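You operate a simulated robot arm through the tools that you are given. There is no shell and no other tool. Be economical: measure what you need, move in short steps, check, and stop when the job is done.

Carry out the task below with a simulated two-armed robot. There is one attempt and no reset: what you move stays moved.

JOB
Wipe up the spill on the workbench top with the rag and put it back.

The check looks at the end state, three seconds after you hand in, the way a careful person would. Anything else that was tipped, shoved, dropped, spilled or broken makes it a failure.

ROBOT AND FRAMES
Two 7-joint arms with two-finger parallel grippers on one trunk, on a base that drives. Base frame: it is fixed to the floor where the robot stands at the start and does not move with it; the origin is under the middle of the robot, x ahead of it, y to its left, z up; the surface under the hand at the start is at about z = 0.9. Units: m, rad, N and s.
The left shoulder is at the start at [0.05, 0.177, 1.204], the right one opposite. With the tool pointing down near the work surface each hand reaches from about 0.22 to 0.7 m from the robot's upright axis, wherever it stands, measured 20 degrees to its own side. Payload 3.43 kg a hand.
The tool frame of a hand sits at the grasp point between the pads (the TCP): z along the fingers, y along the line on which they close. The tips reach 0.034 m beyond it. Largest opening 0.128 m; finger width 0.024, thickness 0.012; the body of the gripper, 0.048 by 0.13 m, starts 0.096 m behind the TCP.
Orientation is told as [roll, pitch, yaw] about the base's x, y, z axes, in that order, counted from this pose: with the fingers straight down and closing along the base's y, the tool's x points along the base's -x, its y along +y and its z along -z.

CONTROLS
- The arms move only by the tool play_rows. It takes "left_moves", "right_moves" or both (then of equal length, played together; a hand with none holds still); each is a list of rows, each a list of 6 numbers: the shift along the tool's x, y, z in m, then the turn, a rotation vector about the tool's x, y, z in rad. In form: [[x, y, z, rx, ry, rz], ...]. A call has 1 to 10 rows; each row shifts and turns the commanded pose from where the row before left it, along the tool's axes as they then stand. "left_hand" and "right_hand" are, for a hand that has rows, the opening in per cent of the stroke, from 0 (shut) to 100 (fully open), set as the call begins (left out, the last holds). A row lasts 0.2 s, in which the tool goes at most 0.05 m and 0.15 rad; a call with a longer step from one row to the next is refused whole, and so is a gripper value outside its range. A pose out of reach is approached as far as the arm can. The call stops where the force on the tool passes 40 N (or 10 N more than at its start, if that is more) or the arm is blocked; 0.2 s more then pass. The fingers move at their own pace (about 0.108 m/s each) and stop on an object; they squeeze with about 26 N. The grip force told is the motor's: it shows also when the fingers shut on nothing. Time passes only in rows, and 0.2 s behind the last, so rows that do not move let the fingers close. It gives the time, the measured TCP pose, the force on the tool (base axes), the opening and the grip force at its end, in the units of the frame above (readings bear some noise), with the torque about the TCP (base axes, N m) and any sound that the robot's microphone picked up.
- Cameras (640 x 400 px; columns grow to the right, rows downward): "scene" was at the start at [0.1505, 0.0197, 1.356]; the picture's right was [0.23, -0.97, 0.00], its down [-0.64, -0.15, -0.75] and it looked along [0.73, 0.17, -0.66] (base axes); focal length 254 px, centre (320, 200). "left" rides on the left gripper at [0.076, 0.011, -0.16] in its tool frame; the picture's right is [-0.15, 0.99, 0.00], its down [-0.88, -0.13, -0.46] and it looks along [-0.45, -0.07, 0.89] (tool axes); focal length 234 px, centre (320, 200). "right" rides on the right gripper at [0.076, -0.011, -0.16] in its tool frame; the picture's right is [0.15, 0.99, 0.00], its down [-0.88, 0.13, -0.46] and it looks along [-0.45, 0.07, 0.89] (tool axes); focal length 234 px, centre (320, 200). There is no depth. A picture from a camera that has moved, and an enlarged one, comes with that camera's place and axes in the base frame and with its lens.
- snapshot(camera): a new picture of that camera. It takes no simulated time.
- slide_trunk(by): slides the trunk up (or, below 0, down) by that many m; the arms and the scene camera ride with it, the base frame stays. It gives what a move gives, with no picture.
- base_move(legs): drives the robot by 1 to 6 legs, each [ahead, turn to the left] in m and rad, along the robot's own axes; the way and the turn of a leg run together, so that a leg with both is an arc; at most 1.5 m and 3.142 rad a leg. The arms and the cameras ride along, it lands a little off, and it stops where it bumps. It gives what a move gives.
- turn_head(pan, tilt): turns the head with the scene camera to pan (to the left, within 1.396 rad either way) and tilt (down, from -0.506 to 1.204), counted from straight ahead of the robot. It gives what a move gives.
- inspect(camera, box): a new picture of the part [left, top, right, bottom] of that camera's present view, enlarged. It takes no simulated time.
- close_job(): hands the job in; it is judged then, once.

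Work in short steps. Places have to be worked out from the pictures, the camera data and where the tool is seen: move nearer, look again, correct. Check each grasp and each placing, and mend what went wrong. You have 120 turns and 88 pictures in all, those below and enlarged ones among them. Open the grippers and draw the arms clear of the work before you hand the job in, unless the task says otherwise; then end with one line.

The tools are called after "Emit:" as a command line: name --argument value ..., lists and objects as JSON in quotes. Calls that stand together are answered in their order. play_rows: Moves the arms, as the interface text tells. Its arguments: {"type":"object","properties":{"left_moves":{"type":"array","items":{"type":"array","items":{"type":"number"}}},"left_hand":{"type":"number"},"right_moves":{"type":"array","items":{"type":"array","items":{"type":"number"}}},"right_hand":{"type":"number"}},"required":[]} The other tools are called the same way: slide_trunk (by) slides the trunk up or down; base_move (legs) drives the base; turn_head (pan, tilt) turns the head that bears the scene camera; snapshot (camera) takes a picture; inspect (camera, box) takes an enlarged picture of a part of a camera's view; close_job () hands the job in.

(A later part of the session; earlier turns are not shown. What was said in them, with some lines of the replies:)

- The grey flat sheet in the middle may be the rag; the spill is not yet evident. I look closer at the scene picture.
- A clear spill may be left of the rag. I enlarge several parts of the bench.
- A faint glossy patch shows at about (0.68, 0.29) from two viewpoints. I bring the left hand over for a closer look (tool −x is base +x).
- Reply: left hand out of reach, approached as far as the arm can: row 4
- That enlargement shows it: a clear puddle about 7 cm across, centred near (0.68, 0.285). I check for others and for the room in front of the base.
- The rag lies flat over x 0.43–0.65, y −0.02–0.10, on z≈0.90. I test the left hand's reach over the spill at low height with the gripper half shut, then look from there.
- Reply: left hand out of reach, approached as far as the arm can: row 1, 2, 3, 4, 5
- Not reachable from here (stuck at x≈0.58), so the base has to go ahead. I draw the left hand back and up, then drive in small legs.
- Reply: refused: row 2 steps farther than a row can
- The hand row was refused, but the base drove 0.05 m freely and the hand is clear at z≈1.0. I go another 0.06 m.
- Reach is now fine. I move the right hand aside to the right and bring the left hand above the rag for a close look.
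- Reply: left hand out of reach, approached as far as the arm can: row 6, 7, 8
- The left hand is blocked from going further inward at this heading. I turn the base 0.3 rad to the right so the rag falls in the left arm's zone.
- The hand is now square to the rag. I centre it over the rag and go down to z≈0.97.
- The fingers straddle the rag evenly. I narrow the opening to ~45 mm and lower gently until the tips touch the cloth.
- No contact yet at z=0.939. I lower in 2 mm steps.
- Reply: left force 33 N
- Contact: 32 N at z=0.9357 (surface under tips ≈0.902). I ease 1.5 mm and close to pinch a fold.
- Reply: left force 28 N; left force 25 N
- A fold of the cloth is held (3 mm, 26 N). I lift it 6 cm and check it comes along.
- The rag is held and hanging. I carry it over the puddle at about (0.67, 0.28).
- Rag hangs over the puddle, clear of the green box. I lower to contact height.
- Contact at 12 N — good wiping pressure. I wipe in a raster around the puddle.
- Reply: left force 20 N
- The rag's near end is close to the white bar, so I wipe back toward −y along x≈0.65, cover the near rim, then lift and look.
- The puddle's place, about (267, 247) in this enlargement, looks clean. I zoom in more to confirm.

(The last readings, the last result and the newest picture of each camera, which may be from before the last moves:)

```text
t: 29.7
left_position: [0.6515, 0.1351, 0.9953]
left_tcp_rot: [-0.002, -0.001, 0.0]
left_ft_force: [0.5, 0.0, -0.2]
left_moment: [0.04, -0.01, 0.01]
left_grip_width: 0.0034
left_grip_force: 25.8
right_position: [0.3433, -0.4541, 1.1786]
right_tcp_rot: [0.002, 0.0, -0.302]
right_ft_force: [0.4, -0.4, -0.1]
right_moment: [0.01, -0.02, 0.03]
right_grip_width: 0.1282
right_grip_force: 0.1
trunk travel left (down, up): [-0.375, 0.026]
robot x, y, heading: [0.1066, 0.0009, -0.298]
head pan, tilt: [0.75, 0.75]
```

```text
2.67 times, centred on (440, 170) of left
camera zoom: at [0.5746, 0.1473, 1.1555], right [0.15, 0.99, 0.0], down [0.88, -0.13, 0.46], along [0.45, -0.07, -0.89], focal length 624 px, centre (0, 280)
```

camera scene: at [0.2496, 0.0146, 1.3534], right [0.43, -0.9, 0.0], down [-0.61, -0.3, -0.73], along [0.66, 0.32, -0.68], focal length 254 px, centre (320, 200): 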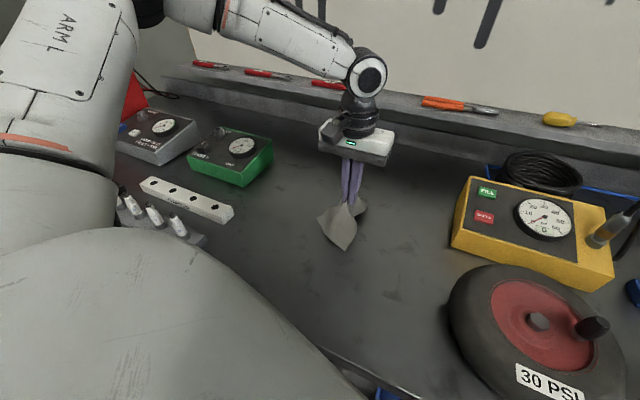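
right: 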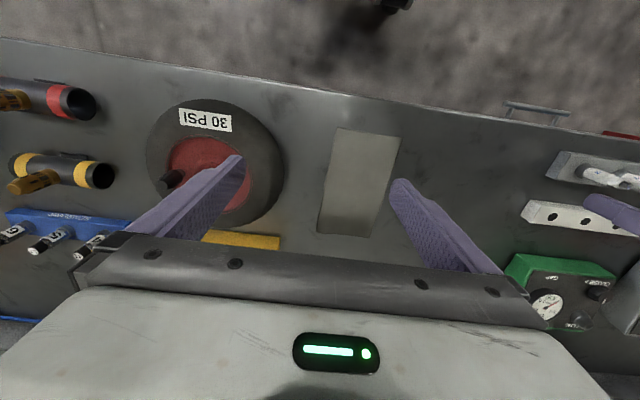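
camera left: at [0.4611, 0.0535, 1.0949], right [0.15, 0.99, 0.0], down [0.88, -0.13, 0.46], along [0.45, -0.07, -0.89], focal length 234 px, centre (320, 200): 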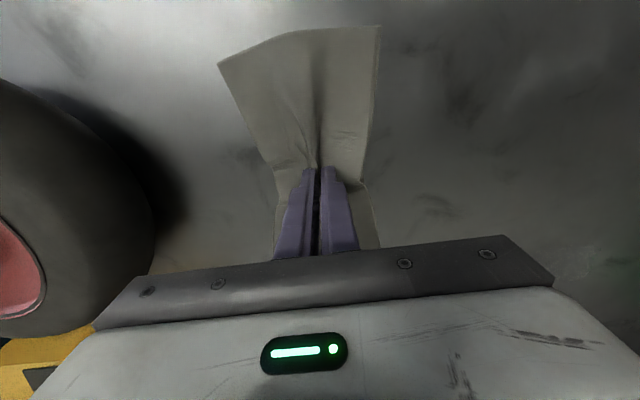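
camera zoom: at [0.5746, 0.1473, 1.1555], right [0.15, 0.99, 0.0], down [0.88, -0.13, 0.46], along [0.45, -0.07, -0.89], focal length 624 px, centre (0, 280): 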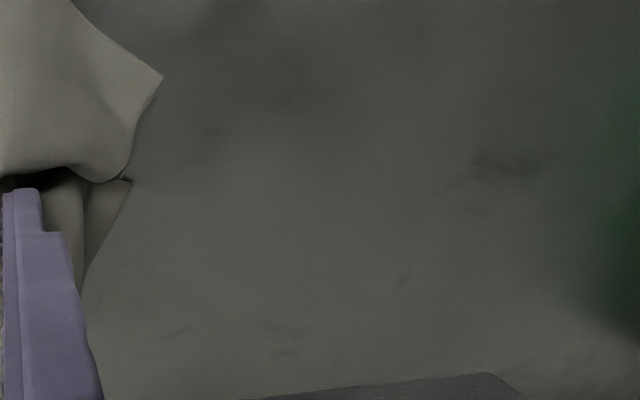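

A faint smudge remains at about (0.69, 0.35); it seems to be the dark mark on the surface seen before. I check it closely with the left camera.

Emit:
inspect --camera "left" --box '[450, 130, 570, 205]'

Emit:
inspect --camera "left" --box '[370, 160, 490, 235]'

```text
5.33 times, centred on (510, 168) of left
camera zoom: at [0.5746, 0.1473, 1.1555], right [0.15, 0.99, 0.0], down [0.88, -0.13, 0.46], along [0.45, -0.07, -0.89], focal length 1249 px, centre (-693, 373)
```

zoom: 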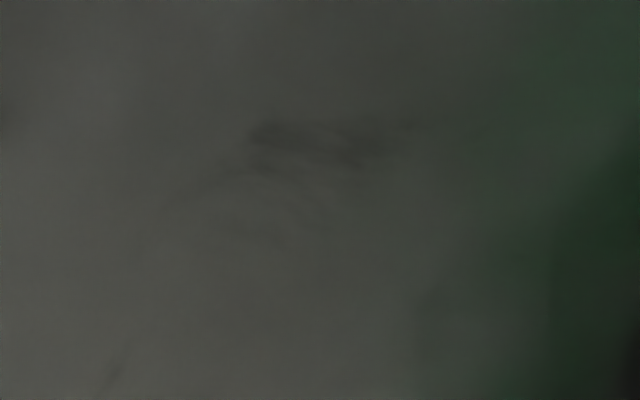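

```text
5.33 times, centred on (430, 198) of left
camera zoom: at [0.5746, 0.1473, 1.1555], right [0.15, 0.99, 0.0], down [0.88, -0.13, 0.46], along [0.45, -0.07, -0.89], focal length 1249 px, centre (-267, 213)
```

zoom: 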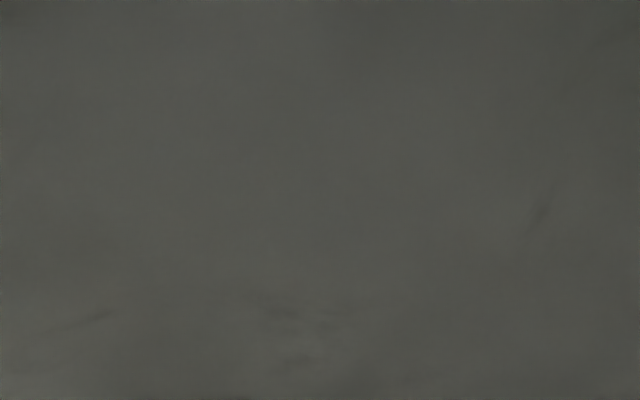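

Only surface marks; the puddle is gone. I carry the rag back over its original place (0.539, 0.042).

Emit:
play_rows --left_moves '[[0.03, -0.025, -0.02, 0, 0, 0], [0.03, -0.025, -0.02, 0, 0, 0], [0.03, -0.025, -0.02, 0, 0, 0], [0.0225, -0.018, 0, 0, 0, 0], [0, 0, 0, 0, 0, 0]]'

Emit:
turn_head --pan 0.5 --tilt 0.85

Emit:
inspect --camera "scene" --box '[220, 100, 420, 300]'

Emit:
snapshot --camera "left"

```text
t: 30.9
left_position: [0.5388, 0.0426, 1.0566]
left_tcp_rot: [-0.001, -0.002, -0.001]
left_ft_force: [-0.7, -0.9, -0.8]
left_moment: [0.04, 0.0, 0.04]
left_grip_width: 0.0035
left_grip_force: 25.7
right_position: [0.3431, -0.4525, 1.178]
right_tcp_rot: [0.001, -0.001, -0.302]
right_ft_force: [1.1, -0.2, -0.1]
right_moment: [0.02, 0.01, 0.0]
right_grip_width: 0.1282
right_grip_force: 0.1
trunk travel left (down, up): [-0.375, 0.026]
robot x, y, heading: [0.1105, 0.0021, -0.304]
head pan, tilt: [0.75, 0.75]
```

```text
t: 31.7
left_position: [0.5388, 0.0433, 1.0555]
left_tcp_rot: [-0.001, 0.0, 0.0]
left_ft_force: [-0.5, -0.3, 0.5]
left_moment: [0.0, 0.03, 0.02]
left_grip_width: 0.0039
left_grip_force: 25.7
right_position: [0.342, -0.4532, 1.1792]
right_tcp_rot: [0.002, -0.001, -0.303]
right_ft_force: [0.2, 0.6, -0.3]
right_moment: [0.01, 0.0, -0.02]
right_grip_width: 0.1279
right_grip_force: 0.0
trunk travel left (down, up): [-0.375, 0.026]
robot x, y, heading: [0.1055, 0.0009, -0.298]
head pan, tilt: [0.499, 0.85]
```

```text
2.00 times, centred on (320, 200) of scene
camera zoom: at [0.2513, -0.005, 1.3455], right [0.2, -0.98, 0.0], down [-0.74, -0.15, -0.66], along [0.65, 0.13, -0.75], focal length 508 px, centre (320, 200)
```

zoom: 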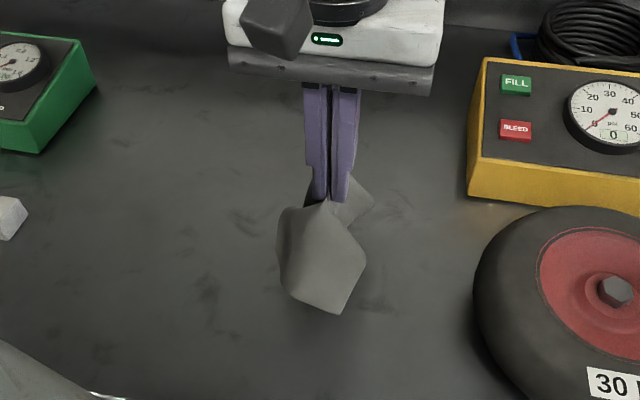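

```text
50 pictures are left
camera left: at [0.4621, 0.0547, 1.2155], right [0.15, 0.99, 0.0], down [0.88, -0.13, 0.46], along [0.45, -0.07, -0.89], focal length 234 px, centre (320, 200)
```

left: 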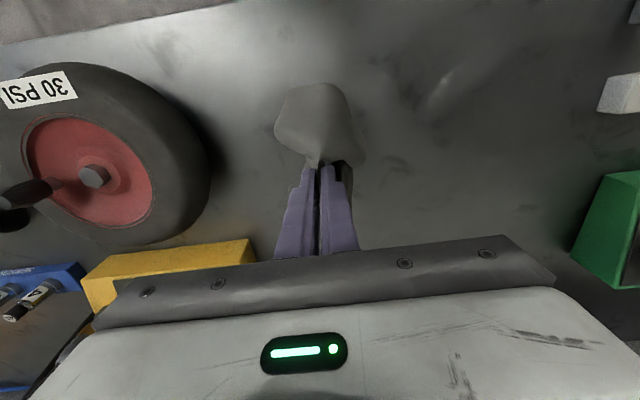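

A bright streak shows near (0.495, 0.20) in the left view; I check whether that is liquid or just reflection before laying the rag down.

Emit:
inspect --camera "left" --box '[390, 50, 510, 125]'

Emit:
inspect --camera "scene" --box '[200, 180, 310, 270]'

```text
5.33 times, centred on (450, 88) of left
camera zoom: at [0.4621, 0.0547, 1.2155], right [0.15, 0.99, 0.0], down [0.88, -0.13, 0.46], along [0.45, -0.07, -0.89], focal length 1249 px, centre (-373, 800)
```

zoom: 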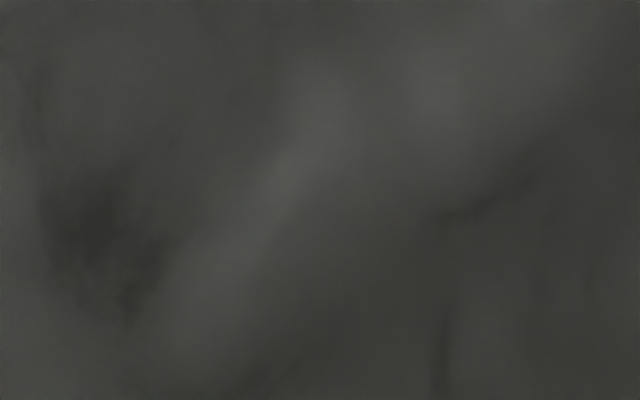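

```text
4.44 times, centred on (255, 225) of scene
camera zoom: at [0.2513, -0.005, 1.3455], right [0.2, -0.98, 0.0], down [-0.74, -0.15, -0.66], along [0.65, 0.13, -0.75], focal length 1128 px, centre (609, 89)
```

zoom: 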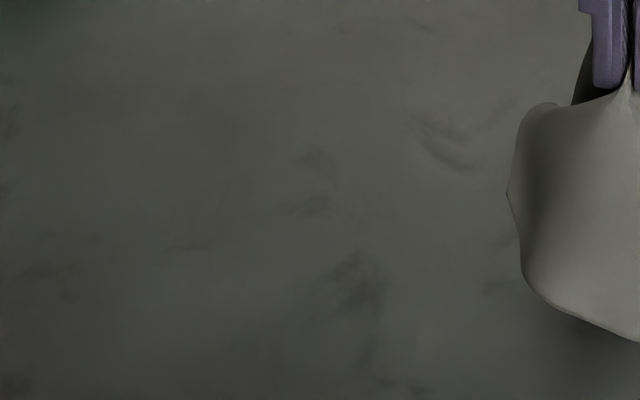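

Just a blurred reflection. I lower the rag slowly to its place.

Emit:
play_rows --left_moves '[[0, 0, 0.02, 0, 0, 0], [0, 0, 0.02, 0, 0, 0], [0, 0, 0.02, 0, 0, 0], [0, 0, 0.02, 0, 0, 0], [0, 0, 0.02, 0, 0, 0], [0, 0, 0.012, 0, 0, 0], [0, 0, 0.004, 0, 0, 0], [0, 0, 0, 0, 0, 0]]'

Emit:
inspect --camera "scene" --box '[220, 120, 420, 300]'

Emit:
snapshot --camera "left"

```text
t: 33.5
left_position: [0.5382, 0.0421, 0.94]
left_tcp_rot: [-0.004, -0.004, -0.001]
left_ft_force: [0.6, -0.2, 4.1]
left_moment: [0.03, -0.05, 0.02]
left_grip_width: 0.0035
left_grip_force: 26.4
right_position: [0.3429, -0.4534, 1.1782]
right_tcp_rot: [0.002, -0.003, -0.302]
right_ft_force: [-0.1, 0.3, -0.3]
right_moment: [0.01, -0.01, 0.01]
right_grip_width: 0.1279
right_grip_force: 0.1
trunk travel left (down, up): [-0.375, 0.026]
robot x, y, heading: [0.1123, -0.002, -0.306]
head pan, tilt: [0.499, 0.85]
```

```text
2.22 times, centred on (320, 210) of scene
camera zoom: at [0.2511, -0.0051, 1.3455], right [0.2, -0.98, 0.0], down [-0.74, -0.15, -0.66], along [0.65, 0.13, -0.75], focal length 564 px, centre (320, 178)
```

zoom: 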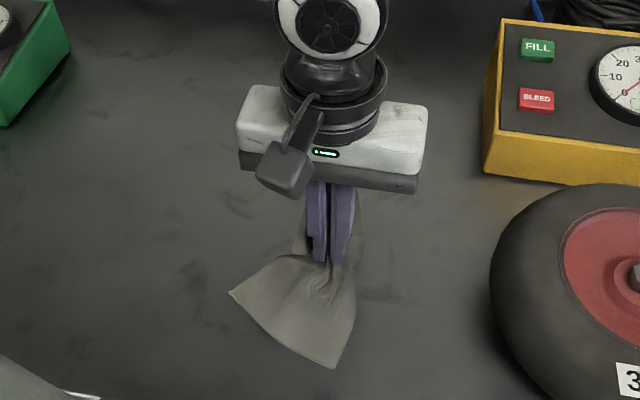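

```text
46 pictures are left
camera left: at [0.4616, 0.0546, 1.0995], right [0.15, 0.99, 0.0], down [0.88, -0.13, 0.46], along [0.45, -0.07, -0.89], focal length 234 px, centre (320, 200)
```

left: 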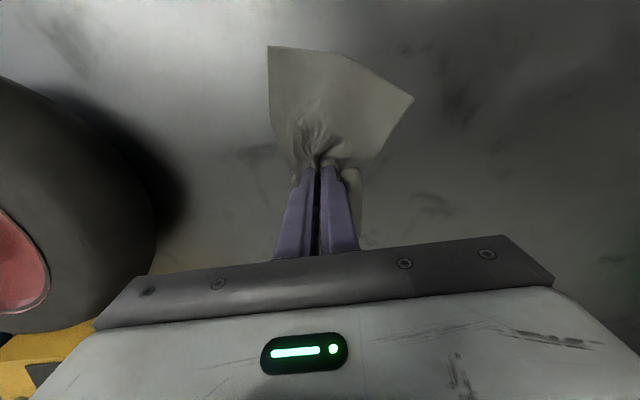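

The rag is on its place, somewhat skewed. I open the fingers with light contact so they spread the fold, then lift.

Emit:
play_rows --left_moves '[[0, 0, 0.002, 0, 0, 0], [0, 0, 0, 0, 0, 0], [0, 0, 0, 0, 0, 0], [0, 0, 0, 0, 0, 0]]' --left_hand 45

Emit:
play_rows --left_moves '[[0, 0, -0.01, 0, 0, 0], [0, 0, -0.03, 0, 0, 0], [0, 0, -0.03, 0, 0, 0], [0, 0.04, -0.03, 0, 0, 0], [0, 0.05, 0, 0, 0, 0], [0, 0.05, 0, 0, 0, 0], [0, 0.03, 0, 0, 0, 0]]'

Emit:
inspect --camera "scene" --box '[220, 120, 420, 300]'

```text
t: 34.5
left_position: [0.5394, 0.042, 0.9384]
left_tcp_rot: [-0.002, -0.003, 0.001]
left_ft_force: [0.3, -3.1, 8.2]
left_moment: [0.16, -0.07, -0.04]
left_grip_width: 0.0559
left_grip_force: 0.3
right_position: [0.3424, -0.4534, 1.179]
right_tcp_rot: [0.003, -0.001, -0.305]
right_ft_force: [0.8, 0.2, -0.9]
right_moment: [-0.02, 0.01, -0.01]
right_grip_width: 0.128
right_grip_force: 0.0
trunk travel left (down, up): [-0.375, 0.026]
robot x, y, heading: [0.1105, -0.0025, -0.299]
head pan, tilt: [0.499, 0.85]
```

```text
t: 36.1
left_position: [0.5389, 0.213, 1.0376]
left_tcp_rot: [-0.004, -0.003, -0.001]
left_ft_force: [-0.4, -0.1, 0.2]
left_moment: [0.06, 0.01, -0.01]
left_grip_width: 0.0573
left_grip_force: 0.0
right_position: [0.3433, -0.4524, 1.1778]
right_tcp_rot: [-0.001, -0.001, -0.302]
right_ft_force: [0.1, 0.2, 0.2]
right_moment: [-0.01, 0.0, -0.01]
right_grip_width: 0.1281
right_grip_force: 0.0
trunk travel left (down, up): [-0.375, 0.026]
robot x, y, heading: [0.1086, 0.0005, -0.3]
head pan, tilt: [0.499, 0.85]
```

```text
2.22 times, centred on (320, 210) of scene
camera zoom: at [0.2513, -0.0047, 1.3454], right [0.2, -0.98, 0.0], down [-0.74, -0.15, -0.66], along [0.65, 0.13, -0.75], focal length 564 px, centre (320, 178)
```

zoom: 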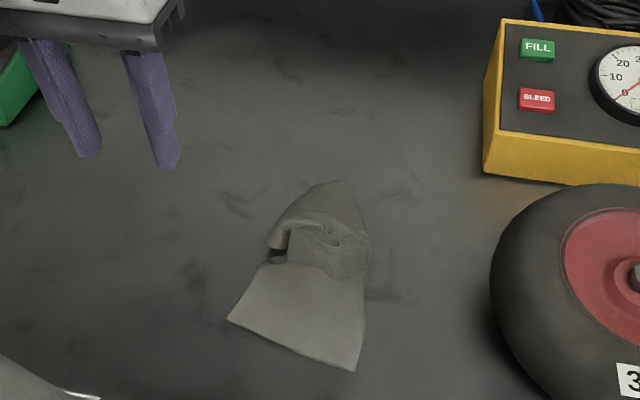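

The rag is back on its spot but the far half is bunched. I look closely from the left camera to see whether a small tidy is easy.

Emit:
play_rows --left_moves '[[0.04, -0.02, -0.02, 0, 0, 0], [0.04, -0.03, -0.01, 0, 0, 0], [0, -0.03, 0, 0, 0, 0], [0, 0, 0, 0, 0, 0]]'

Emit:
snapshot --camera "left"

Emit:
inspect --camera "scene" --box '[270, 170, 360, 260]'

```text
refused: row 2 steps farther than a row can; nothing moved
```

```text
44 pictures are left
camera left: at [0.4622, 0.2251, 1.1969], right [0.15, 0.99, 0.0], down [0.88, -0.13, 0.46], along [0.45, -0.07, -0.89], focal length 234 px, centre (320, 200)
```

left: 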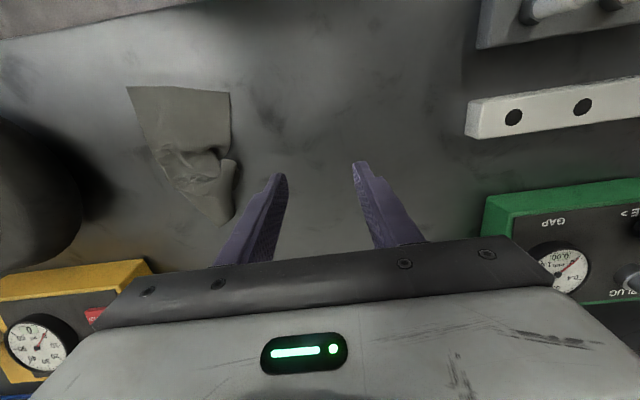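

```text
4.44 times, centred on (315, 215) of scene
camera zoom: at [0.2513, -0.0047, 1.3454], right [0.2, -0.98, 0.0], down [-0.74, -0.15, -0.66], along [0.65, 0.13, -0.75], focal length 1128 px, centre (342, 133)
```

zoom: 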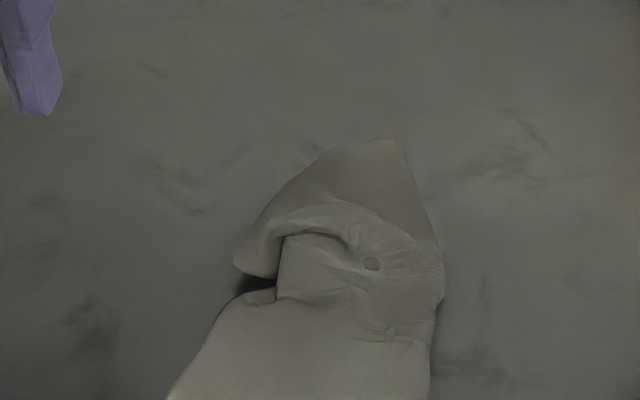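

The far edge has swung so its left corner lies near (0.54, 0.10) instead of (0.65, 0.10). I press closed fingertips on that corner area and drag it away (+x) to straighten it.

Emit:
play_rows --left_moves '[[-0.008, -0.032, 0, 0, 0, 0], [-0.008, -0.032, 0, 0, 0, 0], [-0.008, -0.032, 0, 0, 0, 0], [-0.006, -0.03, 0, 0, 0, 0], [0, 0, 0.03, 0, 0, 0], [0, 0, 0.03, 0, 0, 0], [0, 0, 0.025, 0, 0, 0], [0, 0, 0, 0, 0, 0]]' --left_hand 0

Emit:
inspect --camera "left" --box '[200, 80, 440, 240]'

```text
t: 37.9
left_position: [0.5686, 0.087, 0.9512]
left_tcp_rot: [-0.004, -0.002, 0.0]
left_ft_force: [0.4, -1.0, -1.5]
left_moment: [0.03, -0.02, -0.02]
left_grip_width: 0.0004
left_grip_force: 26.2
right_position: [0.3438, -0.4531, 1.1797]
right_tcp_rot: [0.002, -0.001, -0.3]
right_ft_force: [0.2, -0.3, 0.6]
right_moment: [0.01, 0.0, 0.03]
right_grip_width: 0.128
right_grip_force: 0.0
trunk travel left (down, up): [-0.375, 0.026]
robot x, y, heading: [0.1088, -0.0038, -0.307]
head pan, tilt: [0.499, 0.85]
```

```text
2.50 times, centred on (320, 160) of left
camera zoom: at [0.4917, 0.0982, 1.1117], right [0.15, 0.99, 0.0], down [0.88, -0.13, 0.46], along [0.45, -0.07, -0.89], focal length 585 px, centre (320, 300)
```

zoom: 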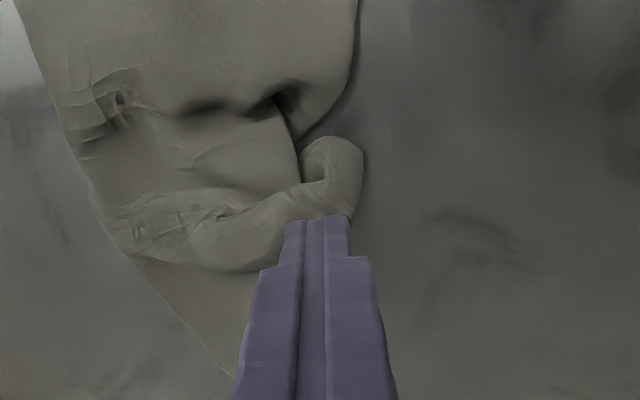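

The tips are right on the bulge. I press lightly and drag it away from the robot.

Emit:
play_rows --left_moves '[[0, 0, 0.008, 0, 0, 0], [0, 0, 0.004, 0, 0, 0], [0, 0, 0.002, 0, 0, 0], [-0.015, 0, 0, 0, 0, 0], [-0.02, 0, 0, 0, 0, 0], [-0.02, 0, 0, 0, 0, 0], [-0.02, 0, 0, 0, 0, 0], [0, 0, 0, 0, 0, 0]]'

Emit:
inspect --camera "scene" --box '[220, 120, 420, 300]'

Emit:
snapshot --camera "left"

```text
t: 39.7
left_position: [0.6449, 0.0869, 0.9407]
left_tcp_rot: [-0.002, -0.003, -0.001]
left_ft_force: [-1.7, -0.6, 5.7]
left_moment: [0.0, 0.06, -0.02]
left_grip_width: 0.0
left_grip_force: 26.0
right_position: [0.3423, -0.453, 1.1775]
right_tcp_rot: [0.002, -0.002, -0.302]
right_ft_force: [-0.1, 0.5, -0.4]
right_moment: [0.04, 0.01, 0.01]
right_grip_width: 0.1281
right_grip_force: 0.0
trunk travel left (down, up): [-0.375, 0.026]
robot x, y, heading: [0.1101, -0.0015, -0.302]
head pan, tilt: [0.499, 0.85]
```

```text
2.22 times, centred on (320, 210) of scene
camera zoom: at [0.2508, -0.0051, 1.3455], right [0.2, -0.98, 0.0], down [-0.74, -0.15, -0.66], along [0.65, 0.13, -0.75], focal length 564 px, centre (320, 178)
```

zoom: 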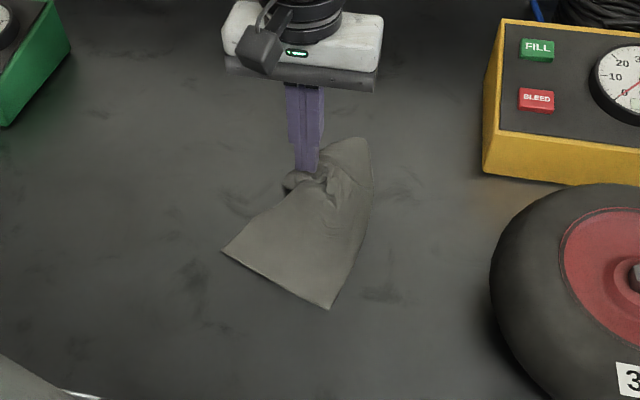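

```text
40 pictures are left
camera left: at [0.5674, 0.0988, 1.0992], right [0.15, 0.99, 0.0], down [0.88, -0.13, 0.46], along [0.45, -0.07, -0.89], focal length 234 px, centre (320, 200)
```

left: 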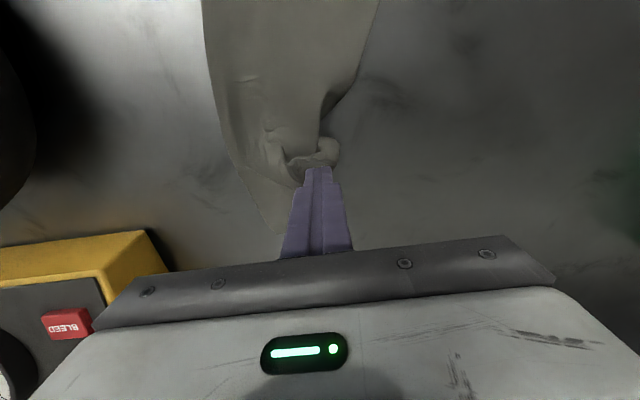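

The friction drags the whole rag, so it works well as a mover. I now lift, open the fingers to ~75 mm, align with the near edge (mid ≈ (0.51, 0.09), turned −0.33 rad), to pull the rag back by that edge with the rest trailing straight.

Emit:
play_rows --left_moves '[[0, 0, -0.03, 0, 0, 0], [0, 0, -0.02, 0, 0, 0], [0.04, 0, 0, 0, 0, 0], [0.04, -0.002, 0, 0, 0, 0], [0.036, -0.002, 0, 0, 0, 0], [0, 0, 0, 0, 0, 0.11], [0, 0, 0, 0, 0, 0.11], [0, 0, 0, 0, 0, 0.11], [0, 0, 0, 0, 0, 0]]' --left_hand 58

Emit:
snapshot --camera "left"

Emit:
inspect --camera "scene" --box '[220, 120, 420, 300]'

```text
t: 41.7
left_position: [0.5286, 0.0828, 0.9902]
left_tcp_rot: [-0.002, -0.003, -0.331]
left_ft_force: [0.4, 0.1, -0.6]
left_moment: [0.01, 0.06, -0.01]
left_grip_width: 0.074
left_grip_force: 0.0
right_position: [0.343, -0.4532, 1.1786]
right_tcp_rot: [0.003, -0.003, -0.303]
right_ft_force: [-0.1, 0.7, 0.2]
right_moment: [0.02, 0.0, -0.01]
right_grip_width: 0.1279
right_grip_force: 0.0
trunk travel left (down, up): [-0.375, 0.026]
robot x, y, heading: [0.1097, -0.0, -0.304]
head pan, tilt: [0.499, 0.85]
```

```text
39 pictures are left
camera left: at [0.4587, 0.1188, 1.1485], right [0.46, 0.89, 0.0], down [0.79, -0.41, 0.46], along [0.41, -0.21, -0.89], focal length 234 px, centre (320, 200)
```

left: 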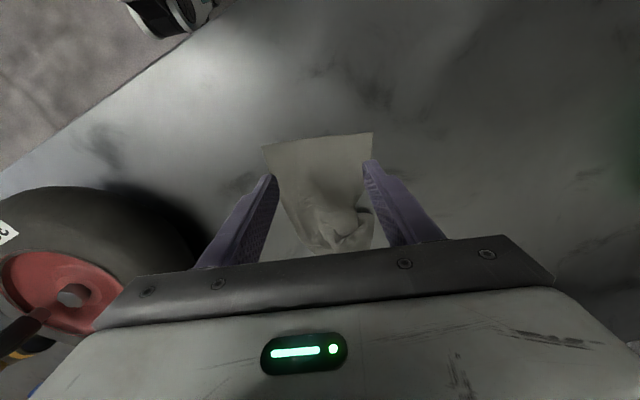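

```text
2.22 times, centred on (320, 210) of scene
camera zoom: at [0.2513, -0.0051, 1.3454], right [0.2, -0.98, 0.0], down [-0.74, -0.15, -0.66], along [0.65, 0.13, -0.75], focal length 564 px, centre (320, 178)
```

zoom: 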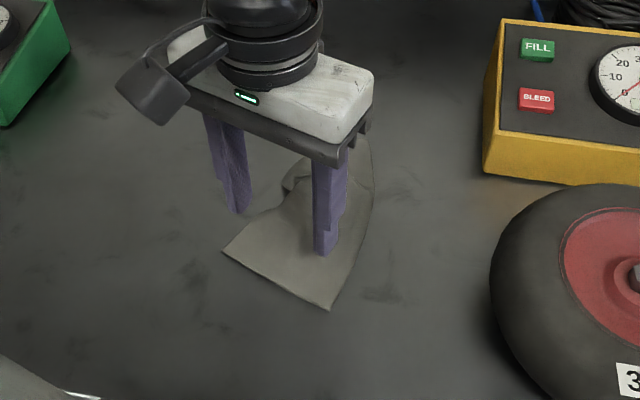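

The tips will land about 1.6 cm inside the near edge. I lower to light contact and drag the edge back to its original line while turning it straight.

Emit:
play_rows --left_moves '[[0, 0, 0.03, 0, 0, 0], [0, 0, 0.014, 0, 0, 0], [0, 0, 0.006, 0, 0, 0], [0, 0, 0.003, 0, 0, 0], [0, 0, 0, 0, 0, 0]]'

Emit:
play_rows --left_moves '[[0.0125, -0.0128, 0, 0, 0, -0.066], [0.0133, -0.0119, 0, 0, 0, -0.066], [0.0141, -0.011, 0, 0, 0, -0.066], [0.0148, -0.01, 0, 0, 0, -0.066], [0.0155, -0.009, 0, 0, 0, -0.066], [0, 0, 0, 0, 0, 0]]'

Emit:
inspect --camera "scene" --box '[220, 120, 420, 300]'

```text
t: 42.9
left_position: [0.5286, 0.0831, 0.9365]
left_tcp_rot: [-0.003, -0.004, -0.33]
left_ft_force: [0.8, -0.2, 2.9]
left_moment: [0.07, -0.01, 0.02]
left_grip_width: 0.0746
left_grip_force: 0.2
right_position: [0.3436, -0.4538, 1.1777]
right_tcp_rot: [0.001, -0.002, -0.3]
right_ft_force: [0.3, 0.6, -0.6]
right_moment: [-0.01, 0.0, 0.0]
right_grip_width: 0.1278
right_grip_force: 0.0
trunk travel left (down, up): [-0.375, 0.026]
robot x, y, heading: [0.1133, 0.0031, -0.303]
head pan, tilt: [0.499, 0.85]
```

```text
t: 44.3
left_position: [0.4487, 0.0433, 0.9372]
left_tcp_rot: [-0.003, -0.005, 0.001]
left_ft_force: [2.5, 0.4, 11.0]
left_moment: [0.45, -0.05, -0.12]
left_grip_width: 0.0744
left_grip_force: 0.2
right_position: [0.3426, -0.4536, 1.1785]
right_tcp_rot: [0.001, -0.003, -0.302]
right_ft_force: [-0.1, 0.3, -0.3]
right_moment: [-0.02, 0.02, 0.01]
right_grip_width: 0.128
right_grip_force: 0.0
trunk travel left (down, up): [-0.375, 0.026]
robot x, y, heading: [0.1079, -0.0015, -0.303]
head pan, tilt: [0.499, 0.85]
```

```text
2.22 times, centred on (320, 210) of scene
camera zoom: at [0.2509, -0.0051, 1.3456], right [0.2, -0.98, 0.0], down [-0.74, -0.15, -0.66], along [0.65, 0.13, -0.75], focal length 564 px, centre (320, 178)
```

zoom: 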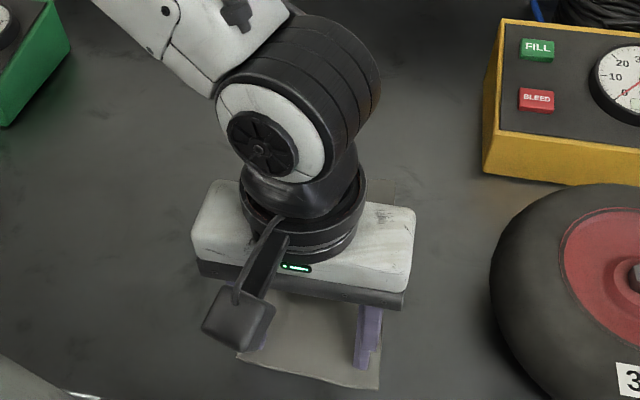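

The near edge is dragged into line. I lift straight up and move aside to view the whole rag.

Emit:
play_rows --left_moves '[[0, 0, -0.01, 0, 0, 0], [0, 0, -0.03, 0, 0, 0], [0, 0, -0.04, 0, 0, 0], [-0.02, 0.04, 0, 0, 0, 0], [-0.02, 0.04, 0, 0, 0, 0], [-0.02, 0.04, 0, 0, 0, 0], [-0.02, 0.04, 0, 0, 0, 0]]'

Emit:
inspect --camera "scene" --box '[220, 120, 420, 300]'

Emit:
snapshot --camera "left"

```text
t: 45.9
left_position: [0.5292, 0.205, 1.0172]
left_tcp_rot: [-0.004, -0.002, -0.003]
left_ft_force: [0.2, -0.3, 0.7]
left_moment: [-0.03, 0.02, -0.01]
left_grip_width: 0.0744
left_grip_force: 0.1
right_position: [0.3429, -0.4528, 1.1783]
right_tcp_rot: [-0.001, -0.002, -0.302]
right_ft_force: [-0.5, 0.4, -0.8]
right_moment: [-0.05, -0.02, 0.01]
right_grip_width: 0.1282
right_grip_force: 0.0
trunk travel left (down, up): [-0.375, 0.026]
robot x, y, heading: [0.1066, -0.0016, -0.301]
head pan, tilt: [0.499, 0.85]
```

```text
2.22 times, centred on (320, 210) of scene
camera zoom: at [0.2514, -0.0043, 1.3454], right [0.2, -0.98, 0.0], down [-0.74, -0.15, -0.66], along [0.65, 0.13, -0.75], focal length 564 px, centre (320, 178)
```

zoom: 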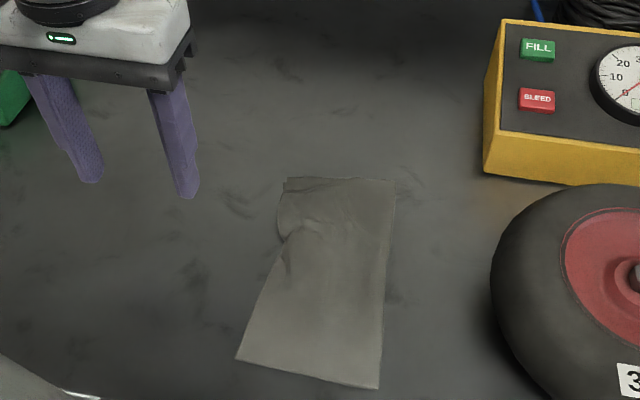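

```text
35 pictures are left
camera left: at [0.4524, 0.2168, 1.1758], right [0.15, 0.99, 0.0], down [0.88, -0.13, 0.46], along [0.45, -0.07, -0.89], focal length 234 px, centre (320, 200)
```

left: 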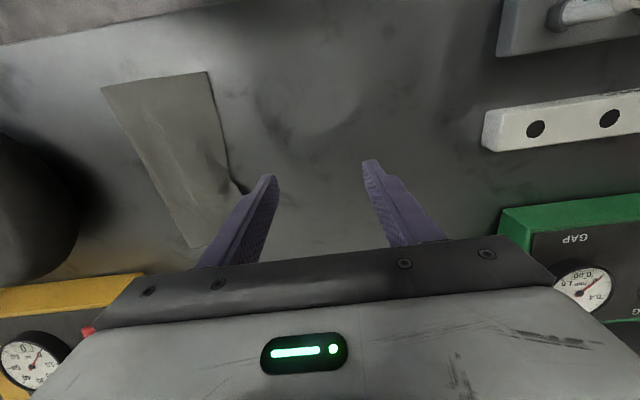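

The rag is flat again within about 1–2 cm of its original outline. I raise the left hand clear, open it, back off the base, and check the spill area once more.

Emit:
play_rows --left_moves '[[0, 0, -0.04, 0, 0, 0], [0, 0, -0.04, 0, 0, 0], [0.03, 0, -0.02, 0, 0, 0], [0.04, 0, 0, 0, 0, 0], [0.04, 0, 0, 0, 0, 0]]' --left_hand 100

Emit:
base_move --legs '[[-0.1, 0]]'

Emit:
turn_head --pan 0.7 --tilt 0.72

Emit:
snapshot --camera "scene"

```text
t: 47.1
left_position: [0.4175, 0.2033, 1.1173]
left_tcp_rot: [-0.003, -0.003, 0.0]
left_ft_force: [-0.6, 0.2, -0.4]
left_moment: [0.0, -0.04, 0.01]
left_grip_width: 0.1281
left_grip_force: 0.2
right_position: [0.3415, -0.4531, 1.1779]
right_tcp_rot: [0.0, 0.0, -0.303]
right_ft_force: [0.7, 1.1, 0.1]
right_moment: [-0.01, 0.0, -0.03]
right_grip_width: 0.1282
right_grip_force: 0.1
trunk travel left (down, up): [-0.375, 0.026]
robot x, y, heading: [0.1122, -0.0018, -0.302]
head pan, tilt: [0.499, 0.85]
```

```text
t: 48.2
left_position: [0.3229, 0.2341, 1.1157]
left_tcp_rot: [-0.004, -0.002, -0.001]
left_ft_force: [-0.2, -0.4, 0.3]
left_moment: [0.03, -0.01, 0.0]
left_grip_width: 0.1278
left_grip_force: 0.0
right_position: [0.2472, -0.4251, 1.1803]
right_tcp_rot: [0.001, -0.002, -0.303]
right_ft_force: [-0.3, -0.4, -0.2]
right_moment: [0.01, -0.03, 0.01]
right_grip_width: 0.1281
right_grip_force: 0.1
trunk travel left (down, up): [-0.375, 0.026]
robot x, y, heading: [0.0122, 0.0288, -0.304]
head pan, tilt: [0.499, 0.85]
```

```text
t: 49.0
left_position: [0.3242, 0.2327, 1.1165]
left_tcp_rot: [-0.004, -0.002, -0.001]
left_ft_force: [0.6, -0.4, 0.5]
left_moment: [0.02, -0.03, 0.02]
left_grip_width: 0.1282
left_grip_force: 0.1
right_position: [0.2464, -0.4235, 1.1784]
right_tcp_rot: [0.001, -0.002, -0.305]
right_ft_force: [-0.5, 0.5, 0.1]
right_moment: [0.02, 0.02, -0.01]
right_grip_width: 0.1279
right_grip_force: 0.0
trunk travel left (down, up): [-0.375, 0.026]
robot x, y, heading: [0.0129, 0.0287, -0.307]
head pan, tilt: [0.7, 0.721]
```

```text
34 pictures are left
camera scene: at [0.1573, 0.0416, 1.3559], right [0.39, -0.92, 0.0], down [-0.61, -0.26, -0.75], along [0.69, 0.29, -0.66], focal length 254 px, centre (320, 200)
```

scene: 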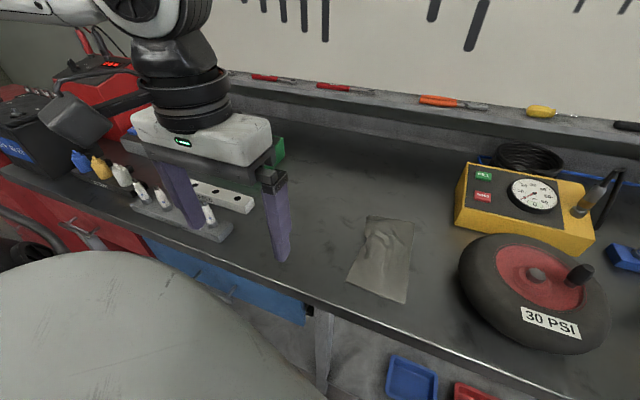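

I enlarge the former puddle area for a final check.

Emit:
inspect --camera "scene" --box '[273, 155, 361, 210]'

Emit:
inspect --camera "scene" --box '[320, 190, 440, 310]'

```text
7.27 times, centred on (317, 182) of scene
camera zoom: at [0.1573, 0.0416, 1.3559], right [0.39, -0.92, 0.0], down [-0.61, -0.26, -0.75], along [0.69, 0.29, -0.66], focal length 1846 px, centre (342, 327)
```

zoom: 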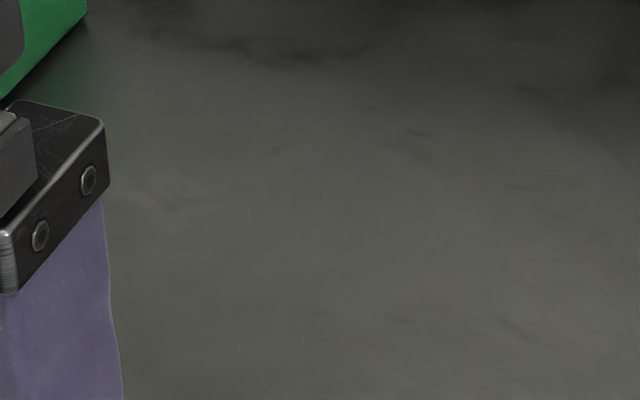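

```text
3.33 times, centred on (380, 250) of scene
camera zoom: at [0.1573, 0.0416, 1.3559], right [0.39, -0.92, 0.0], down [-0.61, -0.26, -0.75], along [0.69, 0.29, -0.66], focal length 846 px, centre (120, 33)
```

zoom: 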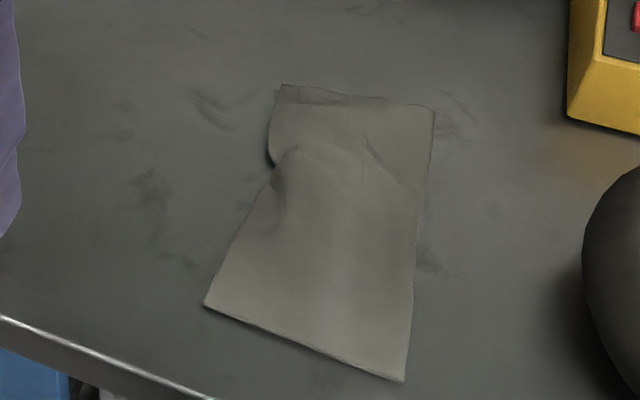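

The puddle is gone, the rag lies in its place, nothing else has moved, and both hands are open and clear. I hand the job in.

Emit:
close_job

```text
The job is handed in.
```

I wiped up the spill with the rag and put the rag back within about 1–2 cm of where it lay, slightly creased; in the last pictures the puddle was gone and nothing else had moved.
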